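You operate a simulated robot arm through the tools that you are given. There is no shell and no other tool. Be economical: measure what you need, move in short steps, check, and stop when the job is done.

You run a simulated robot arm. Do the job below in one go: nothing can be reset, and whatever is moved stays where it is left.

Task
Put the green spool on the front corner of the work table away on the top of the white table. Put two of the rings from the work table on the middle shelf of the blue shelving. Take the brass block that says "dots" from the work table and put it on the cream board. Take the small teal bin on the work table and put it away on the low shelf of the cream bench. Take the small grey bin on the top of the blue bench and put it away on the low shelf of the cream bench. Fetch the purple parcel and set it on the beige wooden board. Any order will do.

Only the result counts: the job must be done as asked and must still hold three seconds after the hand-in. Knocking over, shifting, dropping, spilling or breaking anything else fails it.

Robot
A 7-joint arm with a fingered hand on a trunk, on a base that drives. Base frame: it is fixed to the floor where the robot stands at the start and does not move with it; the origin is under the middle of the robot, x ahead of it, y to its left, z up; the surface under the hand at the start is at about z = 900. Readings come in mm, rad, newtons and seconds.
With the tool pointing down near the work surface it reaches from about 360 to 840 mm from the robot's upright axis, wherever it stands. Its first joint turns from -2.007 to 2.007 rad. Places, roughly: beige wooden board (20x19x2 cm) [7100, 3800, 800]; brass block [750, -1250, 1000]; cream board (22x16x1 cm) [1100, -1200, 900]; green spool (5x5x3 cm) [700, 200, 900]; low shelf of the cream bench [7700, 1200, 300]; middle shelf of the blue shelving (81x21 cm) [-40, -2800, 1080]; purple parcel [7000, 4000, 750]; ring (4x4x2 cm) [800, -300, 900]; small grey bin (13x10x8 cm) [7100, 4500, 800]; small teal bin (13x10x8 cm) [500, -1300, 900]; top of the white table [2800, -2000, 800]. Payload 5 kg.
The TCP is the grasp point between the finger pads, 32 mm short of the fingertips. In the tool frame z runs along the fingers and y along their closing line. The gripper opens to 160 mm. The gripper's body begins 89 mm behind the TCP. The gripper is a hand of 4 fingers: y runs from the thumb to the fingers, the wrist lies at [0, 0, -267] in the tool frame.
Orientation is that of the tool frame in the base frame, as a unit quaternion [x, y, z, w]. With the fingers straight down and closing along the base's y, the tool's x points along the base's -x, its y along +y and its z along -z.

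Tools
- The arm moves only by the tool jog_arm. Its argument "motion" is a list of rows, each a list of 6 numbers: the shift along the tool's x, y, z in units of 20 mm (1.0 is 20 mm), then the turn, a rotation vector about the tool's x, y, z in units of 5 degrees (1.0 is 5 degrees). In form: [[tx, ty, tz, ax, ay, az], ...]. A call has 1 to 10 rows; each row shifts and turns the commanded pose from where the row before left it, along the tool's axes as they then stand. A call with a number of a shift or a turn outside -1 to 1 is refused whole. Each row takes 0.2 s and may step no farther than 50 mm and 0.15 rad from the row before; otherwise, the whole call is refused. A pose out of reach is approached as far as the arm can. The call stops where the force on the tool passes 40 N (or 10 N more than at its start, if that is more) or the arm is blocked; 0.2 s more then pass. In this call time passes only in rows, and 0.2 s behind the last. The reply holds the time, the measured pose of the TCP, the force on the tool along the base axes, the opening and the grip force, in the units named above and with some noise, with the torque about the TCP (base axes, N m) and any sound that the robot's microphone picked up.
- Cameras (640 x 400 px; columns grow to the right, rows downward): "scene" is now at [-0.2, 101.3, 1675.8]; the picture's right is [-0.70, -0.71, 0.00], its down [-0.50, 0.50, -0.71] and it looks along [0.50, -0.50, -0.71] (base axes); focal length 273 px, centre (320, 200). "wrist" rides on the gripper at [80, -4, -114] in the tool frame; the picture's right is [0.05, 1.00, 0.00], its down [-0.82, 0.04, -0.58] and it looks along [-0.58, 0.03, 0.82] (tool axes); focal length 265 px, centre (320, 200). There is no depth. A picture from a camera that has moved, and an enlarged one, comes with that camera's place and axes in the base frame and with its lens.
- snapshot(camera): a new picture of that camera. The clock stands still meanwhile.
- lift_body(by): slides the trunk up (or, below 0, down) by that many mm; the arm and the scene camera ride with it, the base frame stays. It gives what a move gives, with no picture.
- steer(legs): drives the robot by 1 to 6 legs, each [ahead, turn to the left] in mm and rad, along the robot's own axes; the way and the turn of a leg run together, so that a leg with both is an arc; at most 1500 mm and 3.142 rad a leg. The arm and the cameras ride along, it lands a little off, and it stops where it bumps. It gives what a move gives.
- set_fingers(finger1, finger2, finger3, thumb_bend): sets how far each is bent, from 0 (flat) to 1 (curled in); at 0.3 the hand is open as for a grip, at 0.7 the pads meet at the TCP. One left out holds its place. A second passes; each finger stops where it meets its share of the squeeze, and holds until it gets a number again. It is the only way to open and close the hand. It gives what a move gives, with no picture; readings hold the bend of each and the force on the fingers (four entries, about 0 where the hand has none), thumb and palm.
- head_to(pan, tilt): turns the head with the scene camera to pan (to the left, within 2.705 rad either way) and tilt (down, from -0.506 to 1.204), counted from straight ahead of the robot. It gives what a move gives.
- inspect(camera, box): a new picture of the part [left, top, right, bottom] of that camera's present view, enlarged. The clock stands still meanwhile.
- sign_off(): hands the job in; it is judged then, once.

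Go step by step. Nothing tells you exact positions but the pictures and the camera data: compare them with the known pose of the tool, close in by small moves and look again before you grip or let go. The budget is 207 turns and 184 pictures, counting those below and the enlarged ones. Unless the task says otherwise, let go and move clear before handing in, and close with one line.

The tools are called after "Emit:" by a JSON object that holds its "api" and its "payload". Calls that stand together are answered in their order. jog_arm: Moves the arm, as the interface text tells. Its arguments: {"type":"object","properties":{"motion":{"type":"array","items":{"type":"array","items":{"type":"number"}}}},"required":["motion"]} The other tools are called the same way: lift_body (by) slides the trunk up or down; set_fingers (finger1, finger2, finger3, thumb_bend) moves the fingers one by one; steer (legs) drives the base; head_to (pan, tilt) turns the head that bears the scene camera; snapshot (camera) takes a picture; inspect (camera, box) takes an enlarged picture of a part of a camera's view; sign_off () hands the job in.

At the start:

```text
time_s: 0.0
eef_pos: [544.3, 14.1, 1182.2]
orientation: [0.0, 1.0, -0.001, 0.0]
wrist_force: [-0.8, 0.0, -1.0]
ft_torque: [-0.03, -0.01, -0.02]
finger_gap: 159.9
grasp_force: 0.0
shape: jaw
bend: [0.3, 0.3, 0.3, 0.3]
finger forces: [0.1, 0.1, 0.0, 0.0, 0.1, 0.0]
trunk travel left (down, up): [-800.0, 190.0]
robot x, y, heading: [2.3, -1.3, 0.0]
head pan, tilt: [-0.78, 0.787]
```

scene: 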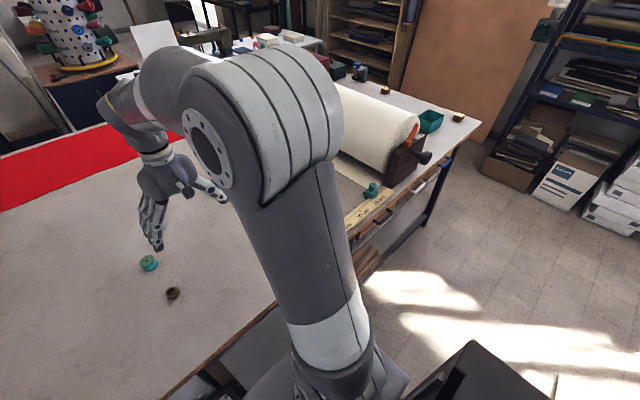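
wrist: 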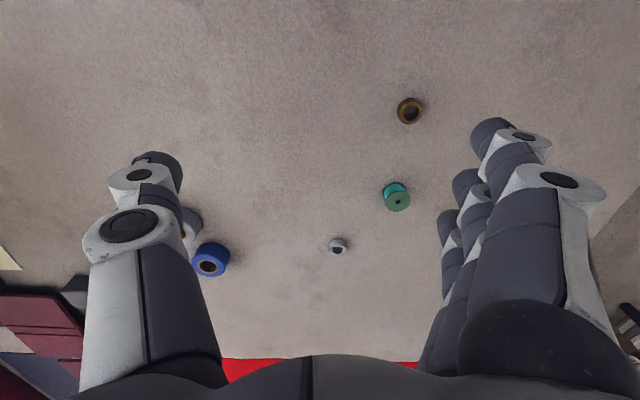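

I see a teal-green spool, a brown ring and other small items on the work table. I'll look at the table closely before moving.

Emit:
{"api": "inspect", "payload": {"camera": "wrist", "box": [160, 80, 480, 280]}}

Emit:
{"api": "inspect", "payload": {"camera": "scene", "box": [320, 30, 480, 230]}}

Emit:
{"api": "head_to", "payload": {"pan": -0.3, "tilt": 0.6}}

Emit:
{"api": "snapshot", "payload": {"camera": "scene"}}

Emit:
{"api": "head_to", "payload": {"pan": 0.5, "tilt": 0.6}}

Emit:
{"api": "snapshot", "payload": {"camera": "scene"}}

Emit:
{"api": "head_to", "payload": {"pan": -1.5, "tilt": 0.6}}

Emit:
{"api": "snapshot", "payload": {"camera": "scene"}}

```text
2.00 times, centred on (320, 180) of wrist
camera zoom: at [464.1, 10.4, 1296.9], right [-0.05, 1.0, 0.0], down [0.82, 0.04, 0.58], along [0.58, 0.03, -0.82], focal length 531 px, centre (320, 240)
```

zoom: 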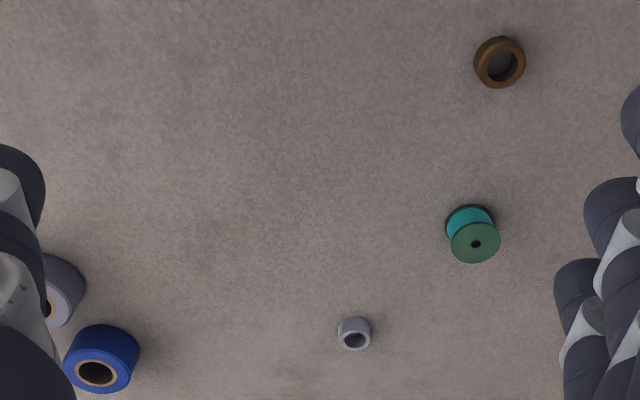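

```text
2.00 times, centred on (400, 130) of scene
camera zoom: at [-0.2, 101.3, 1675.8], right [-0.7, -0.71, 0.0], down [-0.5, 0.5, -0.71], along [0.5, -0.5, -0.71], focal length 545 px, centre (160, 340)
```

zoom: 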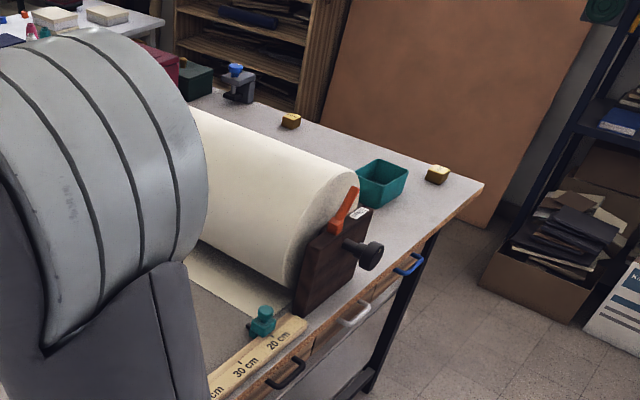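

```text
time_s: 0.9
eef_pos: [545.7, 14.5, 1181.9]
orientation: [0.0, 1.0, 0.0, 0.001]
wrist_force: [0.2, 0.0, -0.9]
ft_torque: [-0.03, -0.02, 0.03]
finger_gap: 159.5
grasp_force: 0.1
shape: jaw
bend: [0.3, 0.3, 0.3, 0.3]
finger forces: [0.1, 0.0, 0.0, 0.0, 0.0, 0.1]
trunk travel left (down, up): [-800.0, 190.0]
robot x, y, heading: [0.0, 0.7, 0.004]
head pan, tilt: [-0.3, 0.6]
```

```text
179 pictures are left
camera scene: at [26.5, 132.2, 1691.7], right [-0.3, -0.95, 0.0], down [-0.54, 0.17, -0.82], along [0.79, -0.24, -0.57], focal length 273 px, centre (320, 200)
```

scene: 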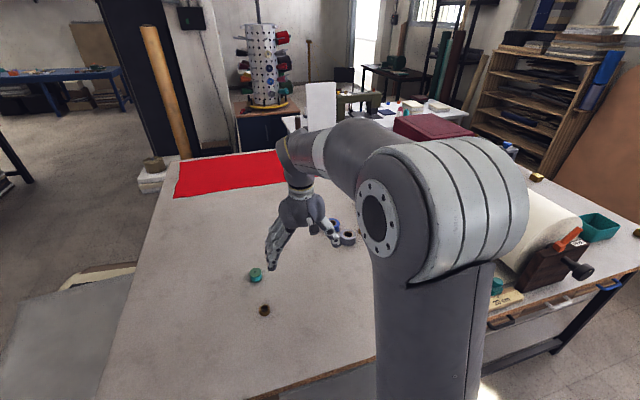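

```text
time_s: 2.0
eef_pos: [545.0, 14.2, 1181.4]
orientation: [0.0, 1.0, -0.001, 0.0]
wrist_force: [0.2, -0.1, -0.2]
ft_torque: [-0.01, 0.02, -0.05]
finger_gap: 160.0
grasp_force: 0.0
shape: jaw
bend: [0.3, 0.3, 0.3, 0.3]
finger forces: [0.1, 0.0, 0.0, 0.0, 0.0, 0.1]
trunk travel left (down, up): [-800.0, 190.0]
robot x, y, heading: [-1.9, -0.6, -0.002]
head pan, tilt: [0.499, 0.6]
```

```text
178 pictures are left
camera scene: at [19.7, 200.7, 1691.7], right [0.48, -0.88, 0.0], down [-0.5, -0.27, -0.83], along [0.72, 0.39, -0.56], focal length 273 px, centre (320, 200)
```

scene: 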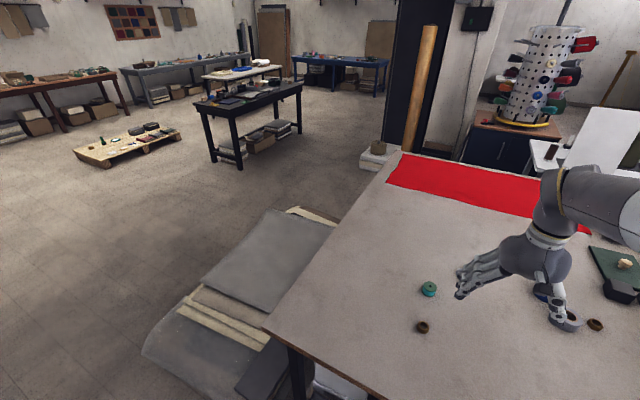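

```text
time_s: 4.0
eef_pos: [545.2, 14.1, 1181.1]
orientation: [-0.001, 1.0, 0.0, -0.001]
wrist_force: [0.2, 0.1, 0.1]
ft_torque: [-0.02, 0.01, -0.01]
finger_gap: 159.9
grasp_force: 0.0
shape: jaw
bend: [0.3, 0.3, 0.3, 0.3]
finger forces: [0.0, 0.1, 0.1, 0.1, 0.0, 0.1]
trunk travel left (down, up): [-800.0, 190.0]
robot x, y, heading: [0.5, -3.7, 0.006]
head pan, tilt: [-1.499, 0.6]
```

```text
177 pictures are left
camera scene: at [-51.5, 70.3, 1691.7], right [-1.0, -0.07, 0.0], down [-0.04, 0.56, -0.83], along [0.06, -0.82, -0.56], focal length 273 px, centre (320, 200)
```

scene: 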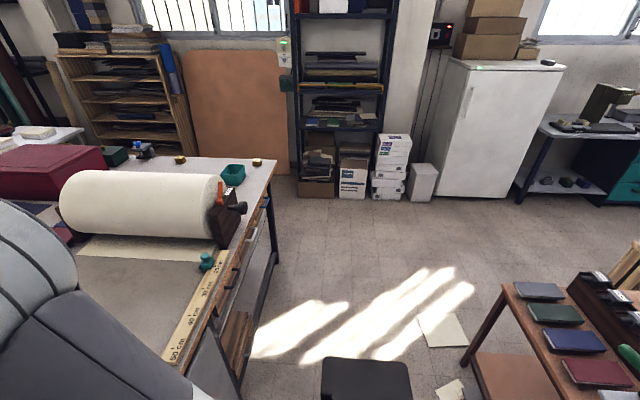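

I locate a brown ring near (573,146), the green spool near (721,157), and another brown ring near (833,-316). I'll move the hand over the near ring and look at it closely.

Emit:
{"api": "jog_arm", "payload": {"motion": [[-0.14, 0.66, 0.9, 0, 0, 0], [-0.14, 0.66, 0.9, 0, 0, 0], [-0.14, 0.66, 0.9, 0, 0, 0], [-0.14, 0.66, 0.9, 0, 0, 0], [-0.14, 0.66, 0.9, 0, 0, 0], [-0.14, 0.66, 0.9, 0, 0, 0], [-0.14, 0.66, 0.9, 0, 0, 0], [-0.14, 0.66, 0.9, 0, 0, 0], [-0.14, 0.66, 0.9, 0, 0, 0], [-0.14, 0.66, 0.9, 0, 0, 0]]}}

Emit:
{"api": "snapshot", "payload": {"camera": "wrist"}}

Emit:
{"api": "head_to", "payload": {"pan": -0.5, "tilt": 0.3}}

Emit:
{"api": "snapshot", "payload": {"camera": "scene"}}

Emit:
{"api": "head_to", "payload": {"pan": 0.3, "tilt": 0.1}}

Emit:
{"api": "inspect", "payload": {"camera": "scene", "box": [0, 100, 480, 300]}}

```text
time_s: 6.2
eef_pos: [572.4, 146.0, 1001.0]
orientation: [0.001, 1.0, 0.0, -0.001]
wrist_force: [-0.7, -0.4, -0.8]
ft_torque: [-0.02, 0.0, -0.02]
finger_gap: 159.9
grasp_force: 0.0
shape: jaw
bend: [0.3, 0.3, 0.3, 0.3]
finger forces: [0.1, 0.1, 0.0, 0.1, 0.0, 0.0]
trunk travel left (down, up): [-800.0, 190.0]
robot x, y, heading: [0.5, -2.5, -0.001]
head pan, tilt: [-1.499, 0.6]
```

```text
176 pictures are left
camera wrist: at [491.6, 142.1, 1116.7], right [-0.05, 1.0, 0.0], down [0.82, 0.04, 0.58], along [0.58, 0.03, -0.82], focal length 265 px, centre (320, 200)
```

wrist: 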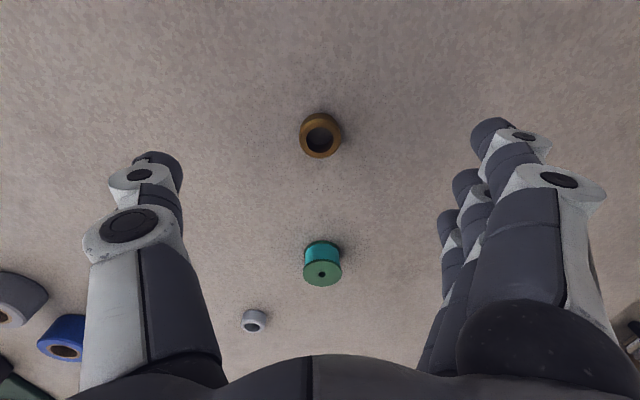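

```text
time_s: 7.5
eef_pos: [572.7, 144.3, 1001.2]
orientation: [0.0, 1.0, 0.0, 0.0]
wrist_force: [-0.7, 0.8, -0.2]
ft_torque: [0.02, 0.0, -0.02]
finger_gap: 159.9
grasp_force: 0.0
shape: jaw
bend: [0.3, 0.3, 0.3, 0.3]
finger forces: [0.1, 0.0, 0.0, 0.0, 0.1, 0.0]
trunk travel left (down, up): [-800.0, 190.0]
robot x, y, heading: [-0.6, 0.8, 0.001]
head pan, tilt: [-0.499, 0.3]
```

```text
175 pictures are left
camera scene: at [24.0, 113.7, 1719.1], right [-0.48, -0.88, 0.0], down [-0.26, 0.14, -0.96], along [0.84, -0.46, -0.3], focal length 273 px, centre (320, 200)
```

scene: 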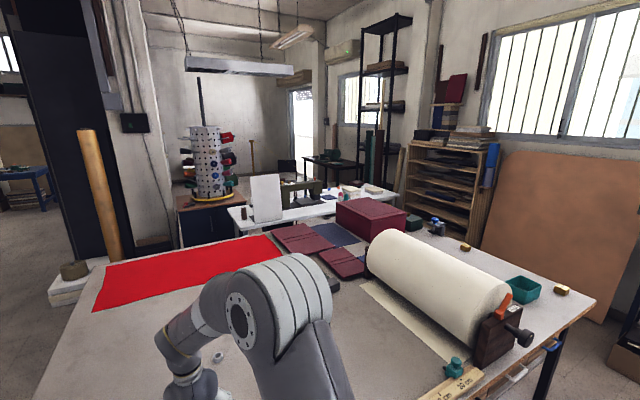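

```text
time_s: 8.6
eef_pos: [572.2, 145.3, 1001.7]
orientation: [0.001, 1.0, 0.0, 0.0]
wrist_force: [0.0, 0.2, 0.4]
ft_torque: [-0.02, -0.02, 0.0]
finger_gap: 159.6
grasp_force: 0.1
shape: jaw
bend: [0.3, 0.3, 0.3, 0.3]
finger forces: [0.1, 0.0, 0.1, 0.0, 0.0, 0.1]
trunk travel left (down, up): [-800.0, 190.0]
robot x, y, heading: [2.1, -2.4, 0.001]
head pan, tilt: [0.3, 0.099]
```

```text
1.33 times, centred on (240, 200) of scene
camera zoom: at [30.1, 185.7, 1737.8], right [0.29, -0.96, 0.0], down [-0.1, -0.03, -0.99], along [0.95, 0.29, -0.1], focal length 364 px, centre (427, 200)
```

zoom: 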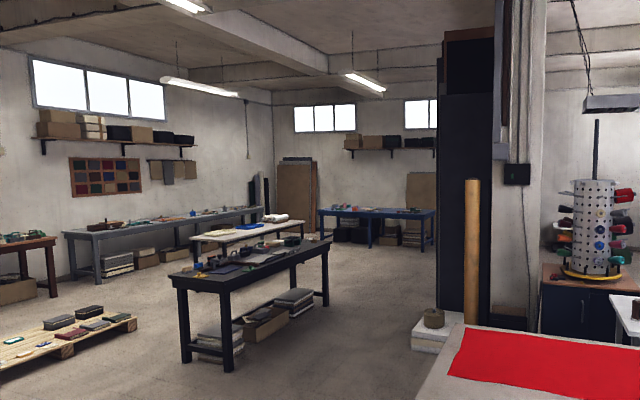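

The ring is directly below the TCP. I'll descend to just above the table and check before closing.

Emit:
{"api": "jog_arm", "payload": {"motion": [[0, 0, 0.8, 0, 0, 0], [0, 0, 0.8, 0, 0, 0], [0, 0, 0.8, 0, 0, 0], [0, 0, 0.8, 0, 0, 0]]}}

Emit:
{"api": "snapshot", "payload": {"camera": "wrist"}}

```text
time_s: 9.6
eef_pos: [572.2, 147.1, 939.1]
orientation: [0.0, 1.0, -0.001, 0.0]
wrist_force: [-0.1, -0.5, -0.2]
ft_torque: [-0.02, 0.04, 0.01]
finger_gap: 159.8
grasp_force: 0.1
shape: jaw
bend: [0.3, 0.3, 0.3, 0.3]
finger forces: [0.0, 0.0, 0.0, 0.0, 0.0, 0.1]
trunk travel left (down, up): [-800.0, 190.0]
robot x, y, heading: [0.6, -3.5, -0.002]
head pan, tilt: [0.3, 0.099]
```

```text
173 pictures are left
camera wrist: at [491.7, 142.6, 1052.6], right [-0.05, 1.0, 0.0], down [0.82, 0.04, 0.58], along [0.58, 0.03, -0.82], focal length 265 px, centre (320, 200)
```

wrist: 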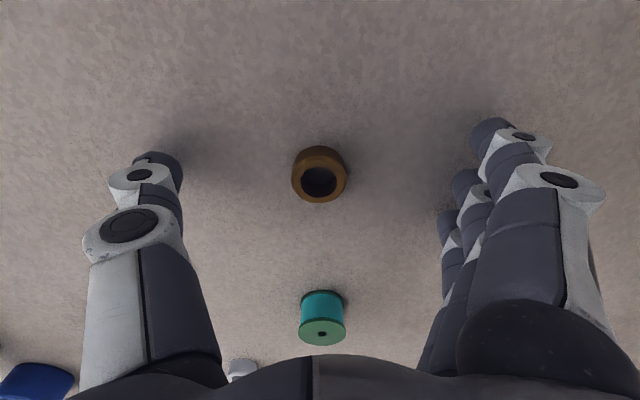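

Emit:
{"api": "set_fingers", "payload": {"finger1": 0.7, "finger2": 0.7, "finger3": 0.7, "thumb_bend": 0.7}}

Emit:
{"api": "snapshot", "payload": {"camera": "wrist"}}

```text
time_s: 10.6
eef_pos: [571.4, 146.4, 938.5]
orientation: [0.0, 1.0, 0.0, 0.0]
wrist_force: [1.0, -0.5, 1.7]
ft_torque: [0.0, 0.0, 0.0]
finger_gap: 31.6
grasp_force: 10.9
shape: fingers
bend: [0.7, 0.64, 0.7, 0.67]
finger forces: [0.0, 10.7, 0.1, 0.0, 10.9, 0.0]
trunk travel left (down, up): [-800.0, 190.0]
robot x, y, heading: [-0.7, 1.8, 0.003]
head pan, tilt: [0.3, 0.099]
```

```text
172 pictures are left
camera wrist: at [491.3, 142.4, 1053.0], right [-0.05, 1.0, 0.0], down [0.82, 0.04, 0.58], along [0.58, 0.03, -0.82], focal length 265 px, centre (320, 200)
```

wrist: 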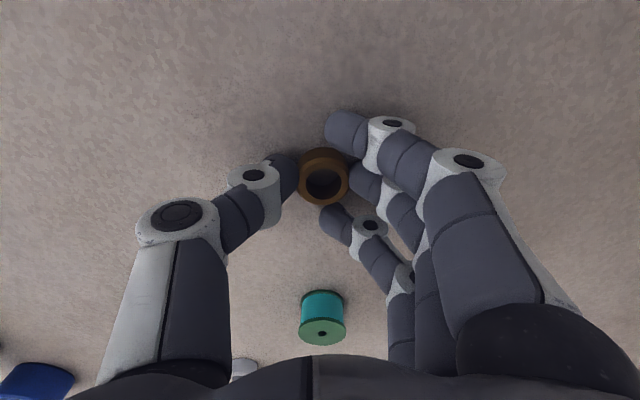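

Ring gripped with the middle finger and thumb. I'll lift it and check the floor route to the shelving.

Emit:
{"api": "jog_arm", "payload": {"motion": [[0, 0, -1, 0, 0, 0], [0, 0, -1, 0, 0, 0], [0, 0, -1, 0, 0, 0], [0, 0, -1, 0, 0, 0], [0, 0, -1, 0, 0, 0], [0, 0, -1, 0, 0, 0], [0, 0, -1, 0, 0, 0], [0, 0, -1, 0, 0, 0], [0, 0, -1, 0, 0, 0], [0, 0, -1, 0, 0, 0]]}}

Emit:
{"api": "snapshot", "payload": {"camera": "wrist"}}

Emit:
{"api": "head_to", "payload": {"pan": -1.57, "tilt": 0.9}}

Emit:
{"api": "snapshot", "payload": {"camera": "scene"}}

Emit:
{"api": "head_to", "payload": {"pan": -2.2, "tilt": 0.7}}

Emit:
{"api": "snapshot", "payload": {"camera": "scene"}}

```text
time_s: 12.8
eef_pos: [573.3, 146.2, 1136.6]
orientation: [-0.001, 1.0, 0.0, 0.0]
wrist_force: [0.5, 0.5, -1.0]
ft_torque: [0.04, 0.01, 0.01]
finger_gap: 31.5
grasp_force: 9.9
shape: fingers
bend: [0.7, 0.63, 0.7, 0.67]
finger forces: [0.0, 9.9, 0.0, 0.0, 9.8, 0.0]
trunk travel left (down, up): [-800.0, 190.0]
robot x, y, heading: [-2.3, 1.6, 0.0]
head pan, tilt: [0.3, 0.099]
```

```text
171 pictures are left
camera wrist: at [492.5, 142.3, 1251.9], right [-0.05, 1.0, 0.0], down [0.81, 0.04, 0.58], along [0.58, 0.03, -0.82], focal length 265 px, centre (320, 200)
```

wrist: 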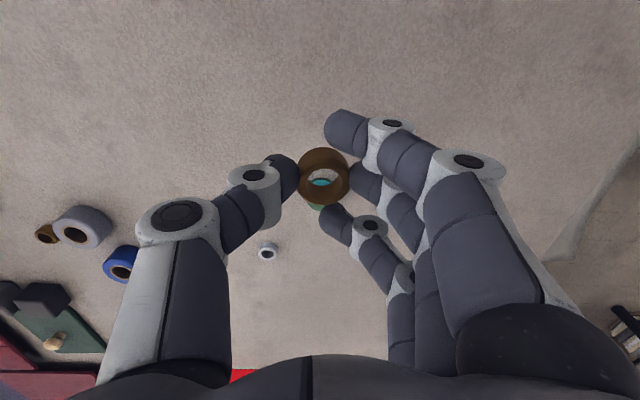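

```text
time_s: 14.6
eef_pos: [573.3, 145.6, 1137.1]
orientation: [0.001, 1.0, 0.0, 0.0]
wrist_force: [1.0, 0.5, 0.9]
ft_torque: [-0.01, -0.01, 0.01]
finger_gap: 31.2
grasp_force: 9.5
shape: fingers
bend: [0.7, 0.63, 0.7, 0.67]
finger forces: [0.0, 9.9, 0.0, 0.0, 10.0, 0.0]
trunk travel left (down, up): [-800.0, 190.0]
robot x, y, heading: [0.8, 1.5, 0.002]
head pan, tilt: [-1.571, 0.901]
```

```text
170 pictures are left
camera scene: at [-57.8, 83.0, 1666.9], right [-1.0, 0.0, 0.0], down [0.0, 0.78, -0.62], along [0.0, -0.62, -0.78], focal length 273 px, centre (320, 200)
```

scene: 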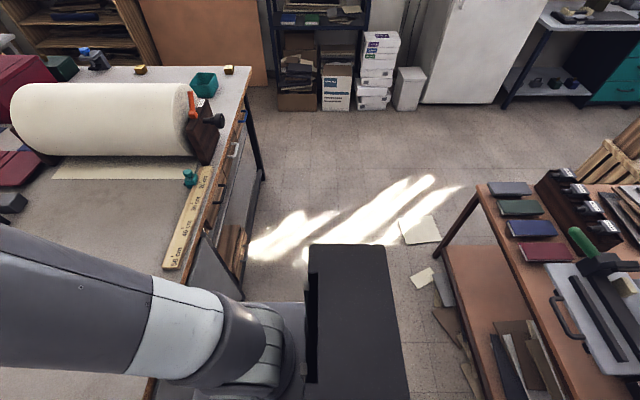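

```text
time_s: 15.7
eef_pos: [573.8, 147.6, 1135.0]
orientation: [0.0, 1.0, 0.001, 0.0]
wrist_force: [-0.2, 0.1, -0.1]
ft_torque: [0.0, 0.02, 0.01]
finger_gap: 31.6
grasp_force: 9.9
shape: fingers
bend: [0.7, 0.63, 0.7, 0.67]
finger forces: [0.0, 9.9, 0.0, 0.1, 9.9, 0.1]
trunk travel left (down, up): [-800.0, 190.0]
robot x, y, heading: [-1.1, 0.7, 0.003]
head pan, tilt: [-2.201, 0.7]
```

```text
169 pictures are left
camera scene: at [-107.8, 89.8, 1683.0], right [-0.81, 0.59, 0.0], down [0.38, 0.52, -0.76], along [-0.45, -0.62, -0.64], focal length 273 px, centre (320, 200)
```

scene: 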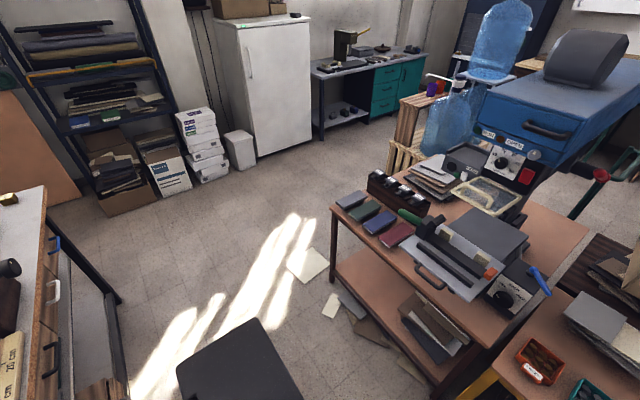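

Ring held. The route to the blue shelving is clear between the tables. I'll back up a bit, turn right and drive toward it.

Emit:
{"api": "steer", "payload": {"legs": [[-120, 0], [0, -1.571], [1400, 0], [350, 0]]}}

Emit:
{"api": "head_to", "payload": {"pan": 0, "tilt": 0.5}}

Emit:
{"api": "snapshot", "payload": {"camera": "scene"}}

Emit:
{"api": "snapshot", "payload": {"camera": "wrist"}}

```text
time_s: 29.2
eef_pos: [2.6, -2333.2, 1136.9]
orientation: [0.709, 0.705, 0.0, -0.001]
wrist_force: [1.1, -1.1, -0.8]
ft_torque: [0.06, -0.03, 0.0]
finger_gap: 31.2
grasp_force: 9.5
shape: fingers
bend: [0.7, 0.63, 0.7, 0.67]
finger forces: [0.0, 9.7, 0.0, 0.0, 9.6, 0.0]
trunk travel left (down, up): [-800.0, 190.0]
robot x, y, heading: [-141.6, -1761.4, -1.576]
head pan, tilt: [-2.201, 0.7]
```

```text
time_s: 31.3
eef_pos: [2.8, -2334.2, 1136.5]
orientation: [0.708, 0.706, 0.001, 0.0]
wrist_force: [-0.1, 0.1, -0.1]
ft_torque: [0.0, 0.02, -0.01]
finger_gap: 31.1
grasp_force: 9.5
shape: fingers
bend: [0.7, 0.63, 0.7, 0.67]
finger forces: [0.0, 9.7, 0.0, 0.1, 9.6, 0.0]
trunk travel left (down, up): [-800.0, 190.0]
robot x, y, heading: [-145.6, -1758.7, -1.578]
head pan, tilt: [0.0, 0.499]
```

```text
168 pictures are left
camera scene: at [17.7, -1789.3, 1700.8], right [-1.0, 0.01, 0.0], down [0.0, 0.48, -0.88], along [-0.01, -0.88, -0.48], focal length 273 px, centre (320, 200)
```

scene: 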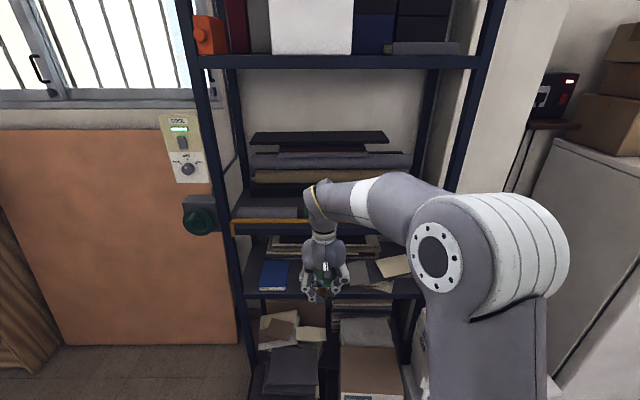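

```text
167 pictures are left
camera wrist: at [-1.8, -2252.9, 1251.5], right [1.0, 0.05, 0.0], down [0.04, -0.82, 0.58], along [0.03, -0.58, -0.82], focal length 265 px, centre (320, 200)
```

wrist: 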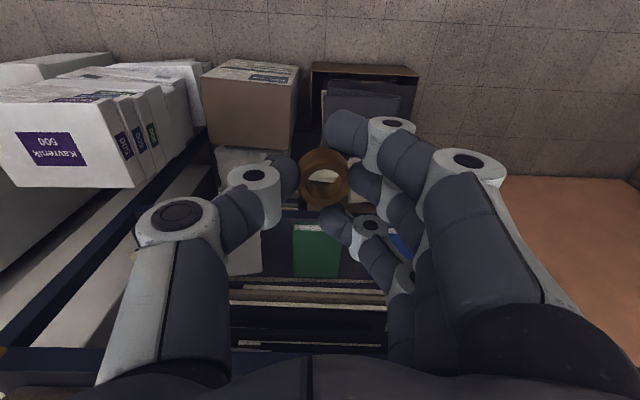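

The middle shelf is the one at z≈1080 with the yellow strip; there is ~590 mm of clear height above. I'll raise and advance the hand to see free space with the wrist camera.

Emit:
{"api": "jog_arm", "payload": {"motion": [[-0.5, 0, -0.9, 0, 0, 0], [-0.5, 0, -0.9, 0, 0, 0], [-0.5, 0, -0.9, 0, 0, 0], [-0.5, 0, -0.9, 0, 0, 0], [-0.5, 0, -0.9, 0, 0, 0], [-0.5, 0, -0.9, 0, 0, 0], [-0.5, 0, -0.9, 0, 0, 0], [-0.5, 0, -0.9, 0, 0, 0]]}}

Emit:
{"api": "snapshot", "payload": {"camera": "wrist"}}

Emit:
{"api": "inspect", "payload": {"camera": "scene", "box": [200, 110, 480, 310]}}

```text
time_s: 33.1
eef_pos: [3.6, -2414.3, 1279.7]
orientation: [0.709, 0.705, 0.001, -0.001]
wrist_force: [-0.2, -1.1, -0.2]
ft_torque: [-0.02, 0.0, -0.01]
finger_gap: 31.4
grasp_force: 9.6
shape: fingers
bend: [0.7, 0.63, 0.7, 0.67]
finger forces: [0.0, 9.6, 0.0, 0.0, 9.8, 0.0]
trunk travel left (down, up): [-800.0, 190.0]
robot x, y, heading: [-140.8, -1757.3, -1.576]
head pan, tilt: [0.0, 0.499]
```

```text
166 pictures are left
camera wrist: at [-1.3, -2333.9, 1394.7], right [1.0, 0.05, 0.0], down [0.04, -0.82, 0.58], along [0.03, -0.58, -0.82], focal length 265 px, centre (320, 200)
```

wrist: 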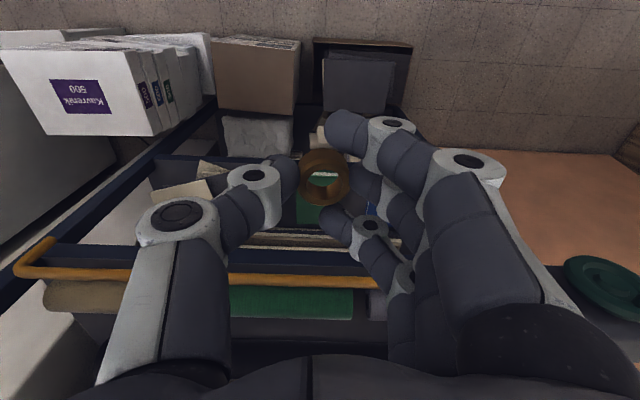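

```text
2.00 times, centred on (340, 210) of scene
camera zoom: at [18.0, -1789.7, 1700.7], right [-1.0, 0.01, 0.0], down [0.0, 0.48, -0.88], along [-0.01, -0.88, -0.48], focal length 545 px, centre (280, 180)
```

zoom: 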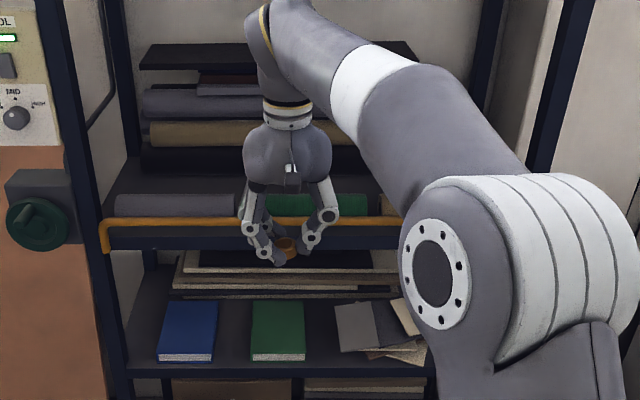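

There is a front guard rail with low rolls of fabric behind it, then a dark free strip. I'll raise the trunk for a steeper view of the shelf.

Emit:
{"api": "lift_body", "payload": {"by": 190}}

Emit:
{"api": "inspect", "payload": {"camera": "scene", "box": [200, 150, 480, 350]}}

Emit:
{"api": "snapshot", "payload": {"camera": "wrist"}}

```text
time_s: 35.2
eef_pos: [2.5, -2414.4, 1469.4]
orientation: [0.709, 0.705, 0.0, 0.0]
wrist_force: [-0.5, 0.2, -0.2]
ft_torque: [-0.01, 0.0, 0.04]
finger_gap: 31.3
grasp_force: 9.9
shape: fingers
bend: [0.7, 0.63, 0.7, 0.67]
finger forces: [0.0, 9.7, 0.0, 0.1, 9.7, 0.1]
trunk travel left (down, up): [-990.0, 0.0]
robot x, y, heading: [-140.4, -1760.4, -1.578]
head pan, tilt: [0.0, 0.499]
```

```text
2.00 times, centred on (340, 250) of scene
camera zoom: at [17.9, -1789.4, 1890.7], right [-1.0, 0.01, 0.0], down [0.0, 0.48, -0.88], along [-0.01, -0.88, -0.48], focal length 545 px, centre (280, 100)
```

zoom: 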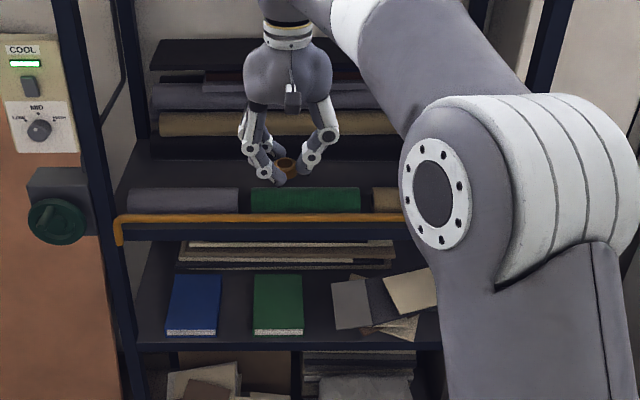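

```text
163 pictures are left
camera wrist: at [-1.6, -2333.7, 1584.9], right [1.0, 0.05, 0.0], down [0.04, -0.82, 0.58], along [0.03, -0.58, -0.82], focal length 265 px, centre (320, 200)
```

wrist: 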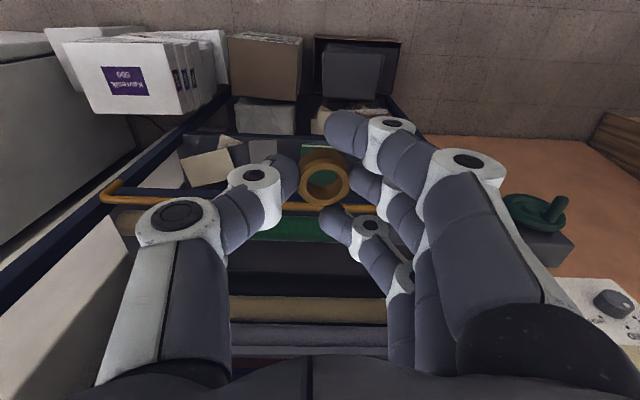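

The free strip lies at y ≈ -2810 to -2950. I'll lower the trunk so the wrist clears the shelf above, drive closer, and look again.

Emit:
{"api": "lift_body", "payload": {"by": -265}}

Emit:
{"api": "steer", "payload": {"legs": [[350, 0]]}}

Emit:
{"api": "snapshot", "payload": {"camera": "wrist"}}

Emit:
{"api": "snapshot", "payload": {"camera": "scene"}}

```text
time_s: 37.9
eef_pos: [2.7, -2414.2, 1205.5]
orientation: [0.709, 0.705, 0.0, 0.0]
wrist_force: [0.3, 0.5, -1.4]
ft_torque: [0.01, 0.01, 0.0]
finger_gap: 31.2
grasp_force: 9.5
shape: fingers
bend: [0.7, 0.63, 0.7, 0.67]
finger forces: [0.1, 9.8, 0.1, 0.0, 9.7, 0.1]
trunk travel left (down, up): [-725.0, 265.0]
robot x, y, heading: [-141.0, -1761.7, -1.572]
head pan, tilt: [0.0, 0.499]
```

```text
time_s: 40.2
eef_pos: [2.6, -2764.1, 1205.6]
orientation: [0.708, 0.706, 0.0, -0.001]
wrist_force: [0.2, 0.3, -0.2]
ft_torque: [0.03, 0.03, 0.0]
finger_gap: 31.2
grasp_force: 9.1
shape: fingers
bend: [0.7, 0.63, 0.7, 0.67]
finger forces: [0.1, 9.7, 0.0, 0.1, 9.6, 0.0]
trunk travel left (down, up): [-725.0, 265.0]
robot x, y, heading: [-142.0, -2110.1, -1.577]
head pan, tilt: [0.0, 0.499]
```

```text
162 pictures are left
camera wrist: at [-2.0, -2682.8, 1319.6], right [1.0, 0.05, 0.0], down [0.04, -0.82, 0.58], along [0.03, -0.58, -0.82], focal length 265 px, centre (320, 200)
```

wrist: 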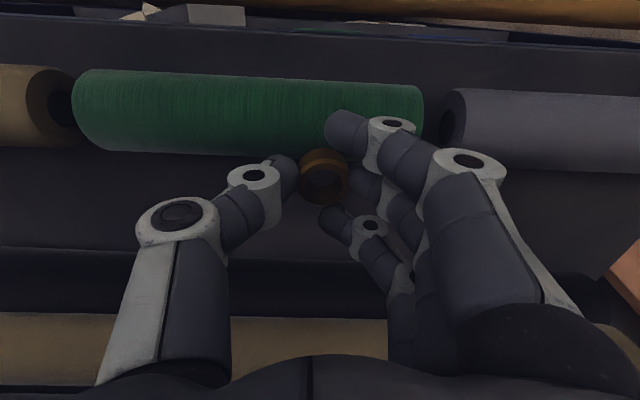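

```text
161 pictures are left
camera scene: at [16.2, -2138.7, 1625.7], right [-1.0, 0.0, 0.0], down [0.0, 0.48, -0.88], along [0.0, -0.88, -0.48], focal length 273 px, centre (320, 200)
```

scene: 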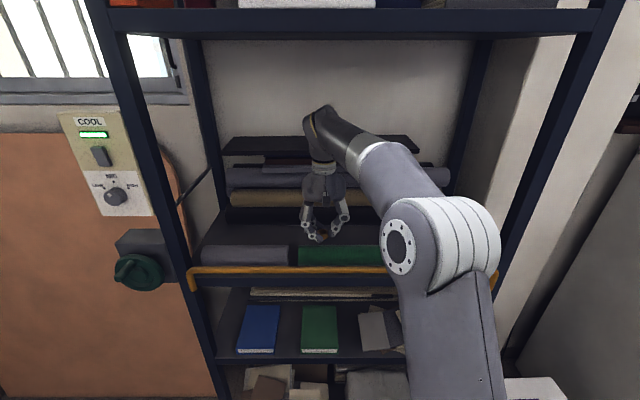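

The strip now reads y ≈ -2790 to -2929. I'll move forward 95 mm then partially descend.

Emit:
{"api": "jog_arm", "payload": {"motion": [[-0.95, 0, 0, 0, 0, 0], [-0.95, 0, 0, 0, 0, 0], [-0.95, 0, 0, 0, 0, 0], [-0.95, 0, 0, 0, 0, 0], [-0.95, 0, 0, 0, 0, 0], [0, 0, 0.9, 0, 0, 0], [0, 0, 0.9, 0, 0, 0], [0, 0, 0.9, 0, 0, 0]]}}

Emit:
{"api": "snapshot", "payload": {"camera": "wrist"}}

Emit:
{"api": "inspect", "payload": {"camera": "scene", "box": [200, 140, 440, 290]}}

```text
time_s: 42.0
eef_pos: [2.2, -2847.3, 1150.8]
orientation: [0.708, 0.706, 0.0, 0.001]
wrist_force: [1.1, -0.4, 0.0]
ft_torque: [0.02, 0.01, -0.02]
finger_gap: 31.4
grasp_force: 9.7
shape: fingers
bend: [0.7, 0.63, 0.7, 0.67]
finger forces: [0.1, 9.7, 0.0, 0.0, 9.6, 0.1]
out of reach, approached as far as the arm can: row 5
trunk travel left (down, up): [-725.0, 265.0]
robot x, y, heading: [-142.5, -2105.1, -1.575]
head pan, tilt: [0.0, 0.499]
```

```text
160 pictures are left
camera wrist: at [-1.3, -2767.2, 1265.7], right [1.0, 0.05, 0.0], down [0.04, -0.82, 0.58], along [0.03, -0.58, -0.82], focal length 265 px, centre (320, 200)
```

wrist: 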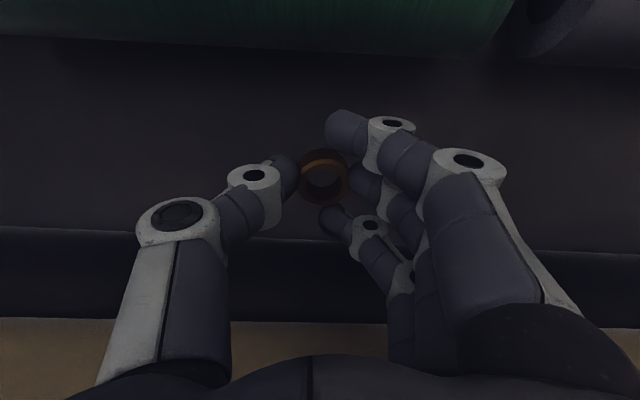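

```text
2.67 times, centred on (320, 215) of scene
camera zoom: at [16.4, -2138.2, 1625.7], right [-1.0, 0.0, 0.0], down [0.0, 0.48, -0.88], along [0.0, -0.88, -0.48], focal length 727 px, centre (320, 160)
```

zoom: 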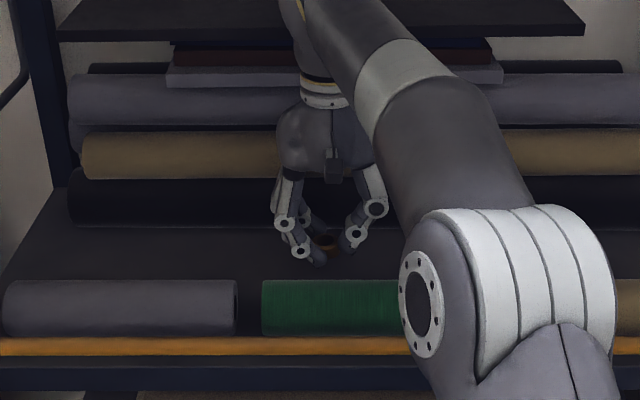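

Clear all round. I'll lower gently until the ring meets the shelf.

Emit:
{"api": "jog_arm", "payload": {"motion": [[0, 0, 0.7, 0, 0, 0], [0, 0, 0.4, 0, 0, 0], [0, 0, 0.2, 0, 0, 0], [0, 0, 0.1, 0, 0, 0]]}}

Emit:
{"api": "snapshot", "payload": {"camera": "wrist"}}

```text
time_s: 43.0
eef_pos: [2.3, -2849.0, 1122.3]
orientation: [0.708, 0.706, 0.0, 0.0]
wrist_force: [-0.4, -0.3, -0.6]
ft_torque: [-0.05, 0.0, 0.01]
finger_gap: 31.0
grasp_force: 10.0
shape: fingers
bend: [0.7, 0.63, 0.7, 0.67]
finger forces: [0.0, 9.6, 0.1, 0.0, 9.6, 0.1]
trunk travel left (down, up): [-725.0, 265.0]
robot x, y, heading: [-145.9, -2108.7, -1.577]
head pan, tilt: [0.0, 0.499]
```

```text
158 pictures are left
camera wrist: at [-2.2, -2768.4, 1237.3], right [1.0, 0.05, 0.0], down [0.04, -0.82, 0.58], along [0.03, -0.58, -0.82], focal length 265 px, centre (320, 200)
```

wrist: 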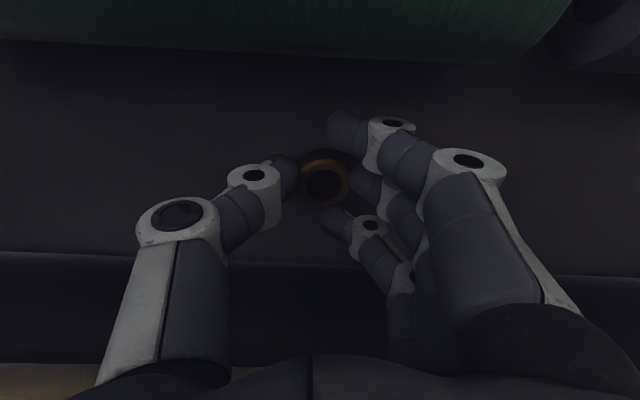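

Emit:
{"api": "jog_arm", "payload": {"motion": [[0, 0, 0.15, 0, 0, 0], [0, 0, 0.15, 0, 0, 0], [0, 0, 0.15, 0, 0, 0], [0, 0, 0.15, 0, 0, 0], [0, 0, 0.15, 0, 0, 0]]}}

```text
time_s: 44.2
eef_pos: [1.7, -2848.4, 1117.7]
orientation: [0.709, 0.705, -0.005, 0.007]
wrist_force: [0.9, 0.1, 14.2]
ft_torque: [0.1, -0.29, 0.01]
finger_gap: 30.7
grasp_force: 17.8
shape: fingers
bend: [0.7, 0.66, 0.7, 0.68]
finger forces: [0.0, 23.5, 0.1, 0.1, 12.9, 0.0]
trunk travel left (down, up): [-725.0, 265.0]
robot x, y, heading: [-140.1, -2106.0, -1.582]
head pan, tilt: [0.0, 0.499]
stopped in row 5: the force on the tool passed its limit at 44 N (the readings are from after the stop); the commanded pose is now the measured one
```

Contact with the shelf. I'll ease up 2 mm and release.

Emit:
{"api": "jog_arm", "payload": {"motion": [[0, 0, -0.12, 0, 0, 0]]}}

Emit:
{"api": "set_fingers", "payload": {"finger1": 0.45, "finger2": 0.45, "finger3": 0.45, "thumb_bend": 0.45}}

Emit:
{"api": "snapshot", "payload": {"camera": "wrist"}}

```text
time_s: 44.6
eef_pos: [2.8, -2848.9, 1117.8]
orientation: [0.708, 0.706, -0.004, 0.004]
wrist_force: [0.7, -0.8, 11.1]
ft_torque: [-0.02, -0.4, -0.08]
finger_gap: 30.9
grasp_force: 16.0
shape: fingers
bend: [0.7, 0.66, 0.7, 0.68]
finger forces: [0.0, 21.7, 0.1, 0.0, 10.3, 0.1]
trunk travel left (down, up): [-725.0, 265.0]
robot x, y, heading: [-139.8, -2106.8, -1.569]
head pan, tilt: [0.0, 0.499]
```

```text
time_s: 45.7
eef_pos: [3.7, -2850.3, 1119.7]
orientation: [0.708, 0.706, -0.005, 0.007]
wrist_force: [2.0, -1.4, 10.4]
ft_torque: [0.07, 0.25, -0.07]
finger_gap: 111.8
grasp_force: 4.6
shape: fingers
bend: [0.45, 0.45, 0.45, 0.45]
finger forces: [2.5, 0.1, 0.0, 0.0, 6.8, 0.1]
trunk travel left (down, up): [-725.0, 265.0]
robot x, y, heading: [-144.1, -2108.5, -1.566]
head pan, tilt: [0.0, 0.499]
stopped: the force on the tool passed its limit at 40 N (the readings are from after the stop); the commanded pose is now the measured one
```

```text
157 pictures are left
camera wrist: at [-1.5, -2767.6, 1233.2], right [1.0, 0.05, 0.0], down [0.04, -0.81, 0.59], along [0.03, -0.59, -0.81], focal length 265 px, centre (320, 200)
```

wrist: 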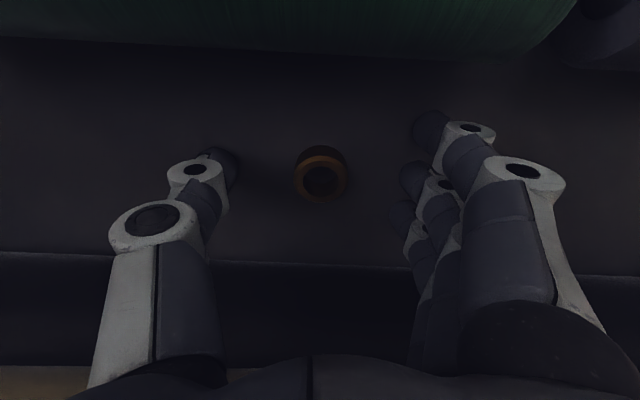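

The ring stands on the middle shelf. I'll lift clear, back out, and go for the second ring.

Emit:
{"api": "jog_arm", "payload": {"motion": [[0, 0, -0.9, 0, 0, 0], [0, 0, -0.9, 0, 0, 0], [0, 0, -0.9, 0, 0, 0], [0, 0, -0.9, 0, 0, 0], [0, 0, -0.9, 0, 0, 0]]}}

Emit:
{"api": "steer", "payload": {"legs": [[-800, 0], [-1000, 0]]}}

Emit:
{"api": "inspect", "payload": {"camera": "scene", "box": [240, 50, 480, 250]}}

```text
time_s: 46.9
eef_pos: [4.1, -2849.0, 1207.6]
orientation: [0.707, 0.707, -0.003, 0.006]
wrist_force: [-0.2, -0.1, 0.6]
ft_torque: [0.0, 0.02, -0.03]
finger_gap: 111.6
grasp_force: 0.1
shape: fingers
bend: [0.45, 0.45, 0.45, 0.45]
finger forces: [0.0, 0.0, 0.0, 0.0, 0.1, 0.1]
trunk travel left (down, up): [-725.0, 265.0]
robot x, y, heading: [-142.7, -2109.7, -1.572]
head pan, tilt: [0.0, 0.499]
```

```text
time_s: 56.1
eef_pos: [5.6, -1031.8, 1208.1]
orientation: [0.705, 0.709, -0.004, 0.005]
wrist_force: [0.4, 0.9, 0.3]
ft_torque: [0.02, 0.01, 0.0]
finger_gap: 111.6
grasp_force: 0.1
shape: fingers
bend: [0.45, 0.45, 0.45, 0.45]
finger forces: [0.0, 0.0, 0.1, 0.0, 0.0, 0.0]
trunk travel left (down, up): [-725.0, 265.0]
robot x, y, heading: [-145.8, -293.5, -1.566]
head pan, tilt: [0.0, 0.499]
```

```text
2.00 times, centred on (360, 150) of scene
camera zoom: at [11.8, -320.4, 1625.8], right [-1.0, -0.01, 0.0], down [0.0, 0.48, -0.88], along [0.0, -0.88, -0.48], focal length 545 px, centre (240, 300)
```

zoom: 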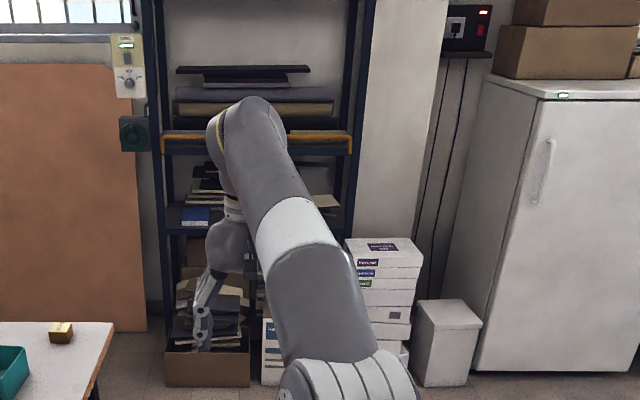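

First ring done. I'll retract and raise the arm, then turn back to the table toward the second ring near (833,-316).

Emit:
{"api": "jog_arm", "payload": {"motion": [[1, 0, -0.4, 0, 0, 0], [1, 0, -0.4, 0, 0, 0], [1, 0, -0.4, 0, 0, 0], [1, 0, -0.4, 0, 0, 0], [1, 0, -0.4, 0, 0, 0], [1, 0, -0.4, 0, 0, 0], [1, 0, -0.4, 0, 0, 0], [1, 0, -0.4, 0, 0, 0], [1, 0, -0.4, 0, 0, 0], [1, 0, -0.4, 0, 0, 0]]}}

Emit:
{"api": "steer", "payload": {"legs": [[0, 1.57], [165, 0]]}}

Emit:
{"api": "snapshot", "payload": {"camera": "wrist"}}

Emit:
{"api": "snapshot", "payload": {"camera": "scene"}}

```text
time_s: 58.3
eef_pos: [4.5, -831.8, 1285.6]
orientation: [0.704, 0.71, -0.004, 0.007]
wrist_force: [-0.4, -0.5, 0.5]
ft_torque: [-0.01, 0.01, 0.02]
finger_gap: 111.8
grasp_force: 0.1
shape: fingers
bend: [0.45, 0.45, 0.45, 0.45]
finger forces: [0.1, 0.0, 0.1, 0.0, 0.0, 0.0]
trunk travel left (down, up): [-725.0, 265.0]
robot x, y, heading: [-145.0, -295.2, -1.562]
head pan, tilt: [0.0, 0.499]
```

```text
time_s: 63.5
eef_pos: [558.8, -143.2, 1285.1]
orientation: [-0.001, 1.0, 0.001, 0.007]
wrist_force: [0.6, 0.5, -1.1]
ft_torque: [-0.02, 0.04, -0.03]
finger_gap: 111.3
grasp_force: 0.0
shape: fingers
bend: [0.45, 0.45, 0.45, 0.45]
finger forces: [0.0, 0.1, 0.0, 0.0, 0.1, 0.0]
trunk travel left (down, up): [-725.0, 265.0]
robot x, y, heading: [19.4, -293.8, -0.002]
head pan, tilt: [0.0, 0.499]
```

```text
155 pictures are left
camera wrist: at [476.8, -147.7, 1398.3], right [-0.05, 1.0, 0.0], down [0.81, 0.04, 0.59], along [0.59, 0.03, -0.81], focal length 265 px, centre (320, 200)
```

wrist: 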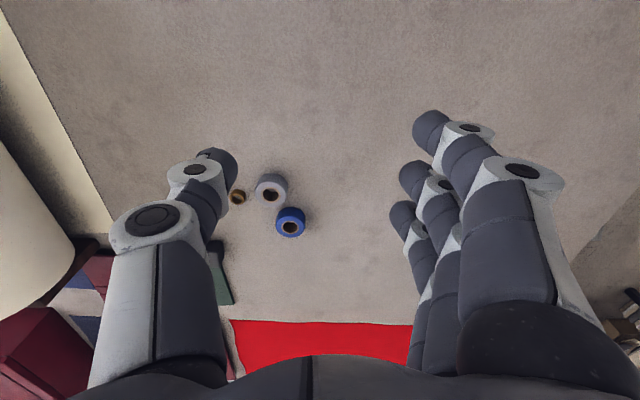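

```text
154 pictures are left
camera scene: at [51.5, -133.3, 1625.7], right [0.0, -1.0, 0.0], down [-0.48, 0.0, -0.88], along [0.88, 0.0, -0.48], focal length 273 px, centre (320, 200)
```

scene: 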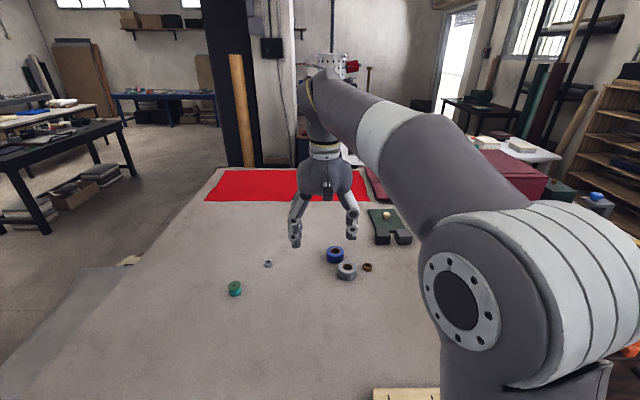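

Second brown ring confirmed at about (832,-316), with a grey tape roll close by at (798,-237). I'll go above the ring and rotate the hand ~60° so the fingers close clear of the tape.

Emit:
{"api": "jog_arm", "payload": {"motion": [[-0.975, -0.618, 0.875, 0, 0, 0], [-0.975, -0.618, 0.875, 0, 0, 0], [-0.975, -0.618, 0.875, 0, 0, 0], [-0.975, -0.618, 0.875, 0, 0, 0], [-0.975, -0.618, 0.875, 0, 0, 0], [-0.975, -0.618, 0.875, 0, 0, 0], [-0.975, -0.618, 0.875, 0, 0, 0], [-0.975, -0.618, 0.875, 0, 0, 0], [-0.975, -0.618, 0.875, 0, 0, 0], [-0.975, -0.618, 0.875, 0, 0, 0]]}}

Emit:
{"api": "jog_arm", "payload": {"motion": [[-0.975, -0.618, 0.875, 0, 0, 0], [-0.975, -0.618, 0.875, 0, 0, 0], [-0.975, -0.618, 0.875, 0, 0, 0], [-0.975, -0.618, 0.875, 0, 0, 0], [0, 0, 0, 0, 0, 1], [0, 0, 0, 0, 0, 1], [0, 0, 0, 0, 0, 1], [0, 0, 0, 0, 0, 1], [0, 0, 0, 0, 0, 1], [0, 0, 0, 0, 0, 1]]}}

Emit:
{"api": "jog_arm", "payload": {"motion": [[0, 0, 0, 0, 0, 1], [0, 0, 0, 0, 0, 1], [0, 0, 0, 0, 0, 1], [0, 0, 0, 0, 0, 1], [0, 0, 0, 0, 0, 1], [0, 0, 0, 0, 0, 1]]}}

Emit:
{"api": "snapshot", "payload": {"camera": "wrist"}}

```text
time_s: 65.7
eef_pos: [755.0, -264.8, 1111.7]
orientation: [-0.002, 1.0, 0.001, 0.007]
wrist_force: [-0.2, 0.1, 0.5]
ft_torque: [0.01, 0.01, -0.02]
finger_gap: 111.6
grasp_force: 0.0
shape: fingers
bend: [0.45, 0.45, 0.45, 0.45]
finger forces: [0.0, 0.0, 0.1, 0.1, 0.0, 0.0]
trunk travel left (down, up): [-725.0, 265.0]
robot x, y, heading: [18.0, -292.3, -0.0]
head pan, tilt: [0.0, 0.499]
```

```text
time_s: 67.9
eef_pos: [836.1, -314.9, 1042.7]
orientation: [0.257, 0.966, 0.003, 0.006]
wrist_force: [-1.2, 0.2, -0.4]
ft_torque: [0.0, 0.0, 0.01]
finger_gap: 111.5
grasp_force: 0.1
shape: fingers
bend: [0.45, 0.45, 0.45, 0.45]
finger forces: [0.0, 0.0, 0.1, 0.0, 0.0, 0.0]
trunk travel left (down, up): [-725.0, 265.0]
robot x, y, heading: [16.2, -289.3, 0.003]
head pan, tilt: [0.0, 0.499]
```

```text
time_s: 69.3
eef_pos: [836.5, -315.4, 1043.9]
orientation: [0.5, 0.866, 0.005, 0.006]
wrist_force: [0.1, -0.8, 0.4]
ft_torque: [0.02, 0.01, 0.01]
finger_gap: 111.3
grasp_force: 0.1
shape: fingers
bend: [0.45, 0.45, 0.45, 0.45]
finger forces: [0.0, 0.0, 0.0, 0.0, 0.0, 0.0]
trunk travel left (down, up): [-725.0, 265.0]
robot x, y, heading: [19.6, -293.7, 0.001]
head pan, tilt: [0.0, 0.499]
```

```text
153 pictures are left
camera wrist: at [788.9, -248.5, 1157.8], right [0.84, 0.54, 0.01], down [0.44, -0.69, 0.58], along [0.33, -0.48, -0.81], focal length 265 px, centre (320, 200)
```

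wrist: 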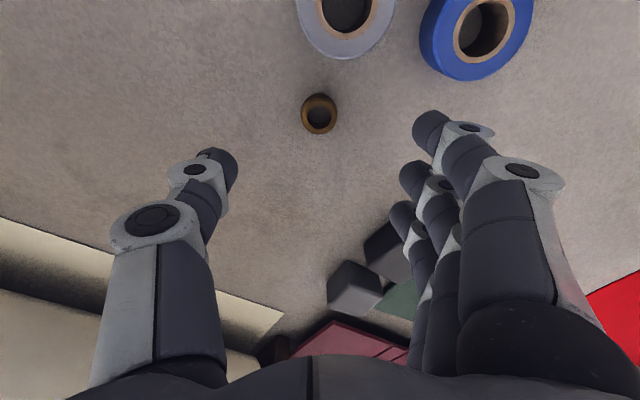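

Aligned over the ring with clearance to both tapes. Descending.

Emit:
{"api": "jog_arm", "payload": {"motion": [[0, -0.05, 0.95, 0, 0, 0], [0, 0, 0.95, 0, 0, 0], [0, 0, 0.95, 0, 0, 0], [0, 0, 0.95, 0, 0, 0], [0.1, 0, 0.95, 0, 0, 0], [0, 0, 0.45, 0, 0, 0]]}}

Emit:
{"api": "snapshot", "payload": {"camera": "wrist"}}

```text
time_s: 70.7
eef_pos: [834.2, -313.9, 940.6]
orientation: [0.499, 0.867, 0.005, 0.006]
wrist_force: [1.1, 1.3, 6.7]
ft_torque: [-0.17, 0.32, 0.01]
finger_gap: 112.1
grasp_force: 2.3
shape: fingers
bend: [0.45, 0.45, 0.45, 0.45]
finger forces: [0.0, 0.1, 0.1, 0.1, 5.7, 0.1]
trunk travel left (down, up): [-725.0, 265.0]
robot x, y, heading: [18.1, -291.9, 0.002]
head pan, tilt: [0.0, 0.499]
```

```text
152 pictures are left
camera wrist: at [788.0, -247.1, 1054.7], right [0.84, 0.55, 0.01], down [0.44, -0.69, 0.58], along [0.33, -0.48, -0.81], focal length 265 px, centre (320, 200)
```

wrist: 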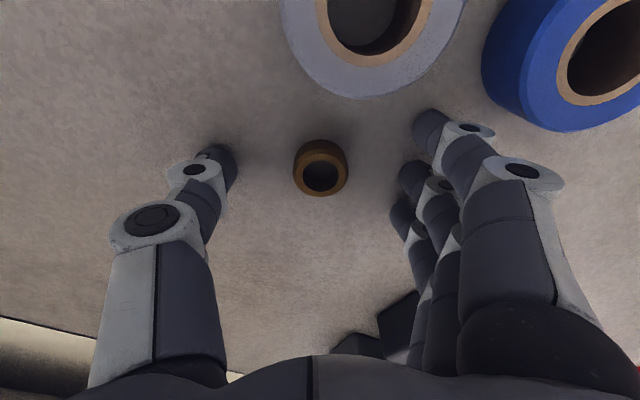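

Emit:
{"api": "jog_arm", "payload": {"motion": [[0, 0, -0.2, 0, 0, 0]]}}

Emit:
{"api": "set_fingers", "payload": {"finger1": 0.55, "finger2": 0.7, "finger3": 0.55, "thumb_bend": 0.7}}

Emit:
{"api": "snapshot", "payload": {"camera": "wrist"}}

```text
time_s: 71.1
eef_pos: [834.2, -314.1, 943.3]
orientation: [0.499, 0.867, 0.004, 0.006]
wrist_force: [-0.3, -0.6, -0.7]
ft_torque: [0.03, -0.01, 0.02]
finger_gap: 111.8
grasp_force: 0.0
shape: fingers
bend: [0.45, 0.45, 0.45, 0.45]
finger forces: [0.0, 0.1, 0.0, 0.0, 0.0, 0.0]
trunk travel left (down, up): [-725.0, 265.0]
robot x, y, heading: [15.1, -291.6, 0.0]
head pan, tilt: [0.0, 0.499]
```

```text
time_s: 72.1
eef_pos: [834.8, -314.8, 943.0]
orientation: [0.499, 0.866, 0.005, 0.006]
wrist_force: [0.1, 0.2, 0.6]
ft_torque: [0.0, 0.04, 0.01]
finger_gap: 55.8
grasp_force: 9.3
shape: fingers
bend: [0.55, 0.62, 0.55, 0.67]
finger forces: [0.0, 9.1, 0.1, 0.1, 9.4, 0.1]
trunk travel left (down, up): [-725.0, 265.0]
robot x, y, heading: [16.6, -292.8, 0.004]
head pan, tilt: [0.0, 0.499]
```

```text
151 pictures are left
camera wrist: at [788.6, -247.0, 1058.0], right [0.84, 0.55, 0.01], down [0.44, -0.69, 0.58], along [0.33, -0.48, -0.81], focal length 265 px, centre (320, 200)
```

wrist: 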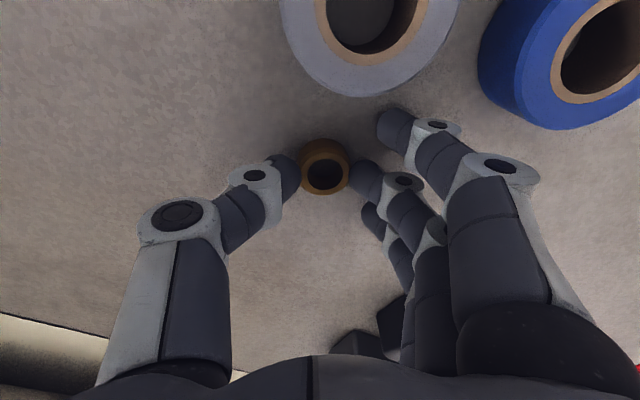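

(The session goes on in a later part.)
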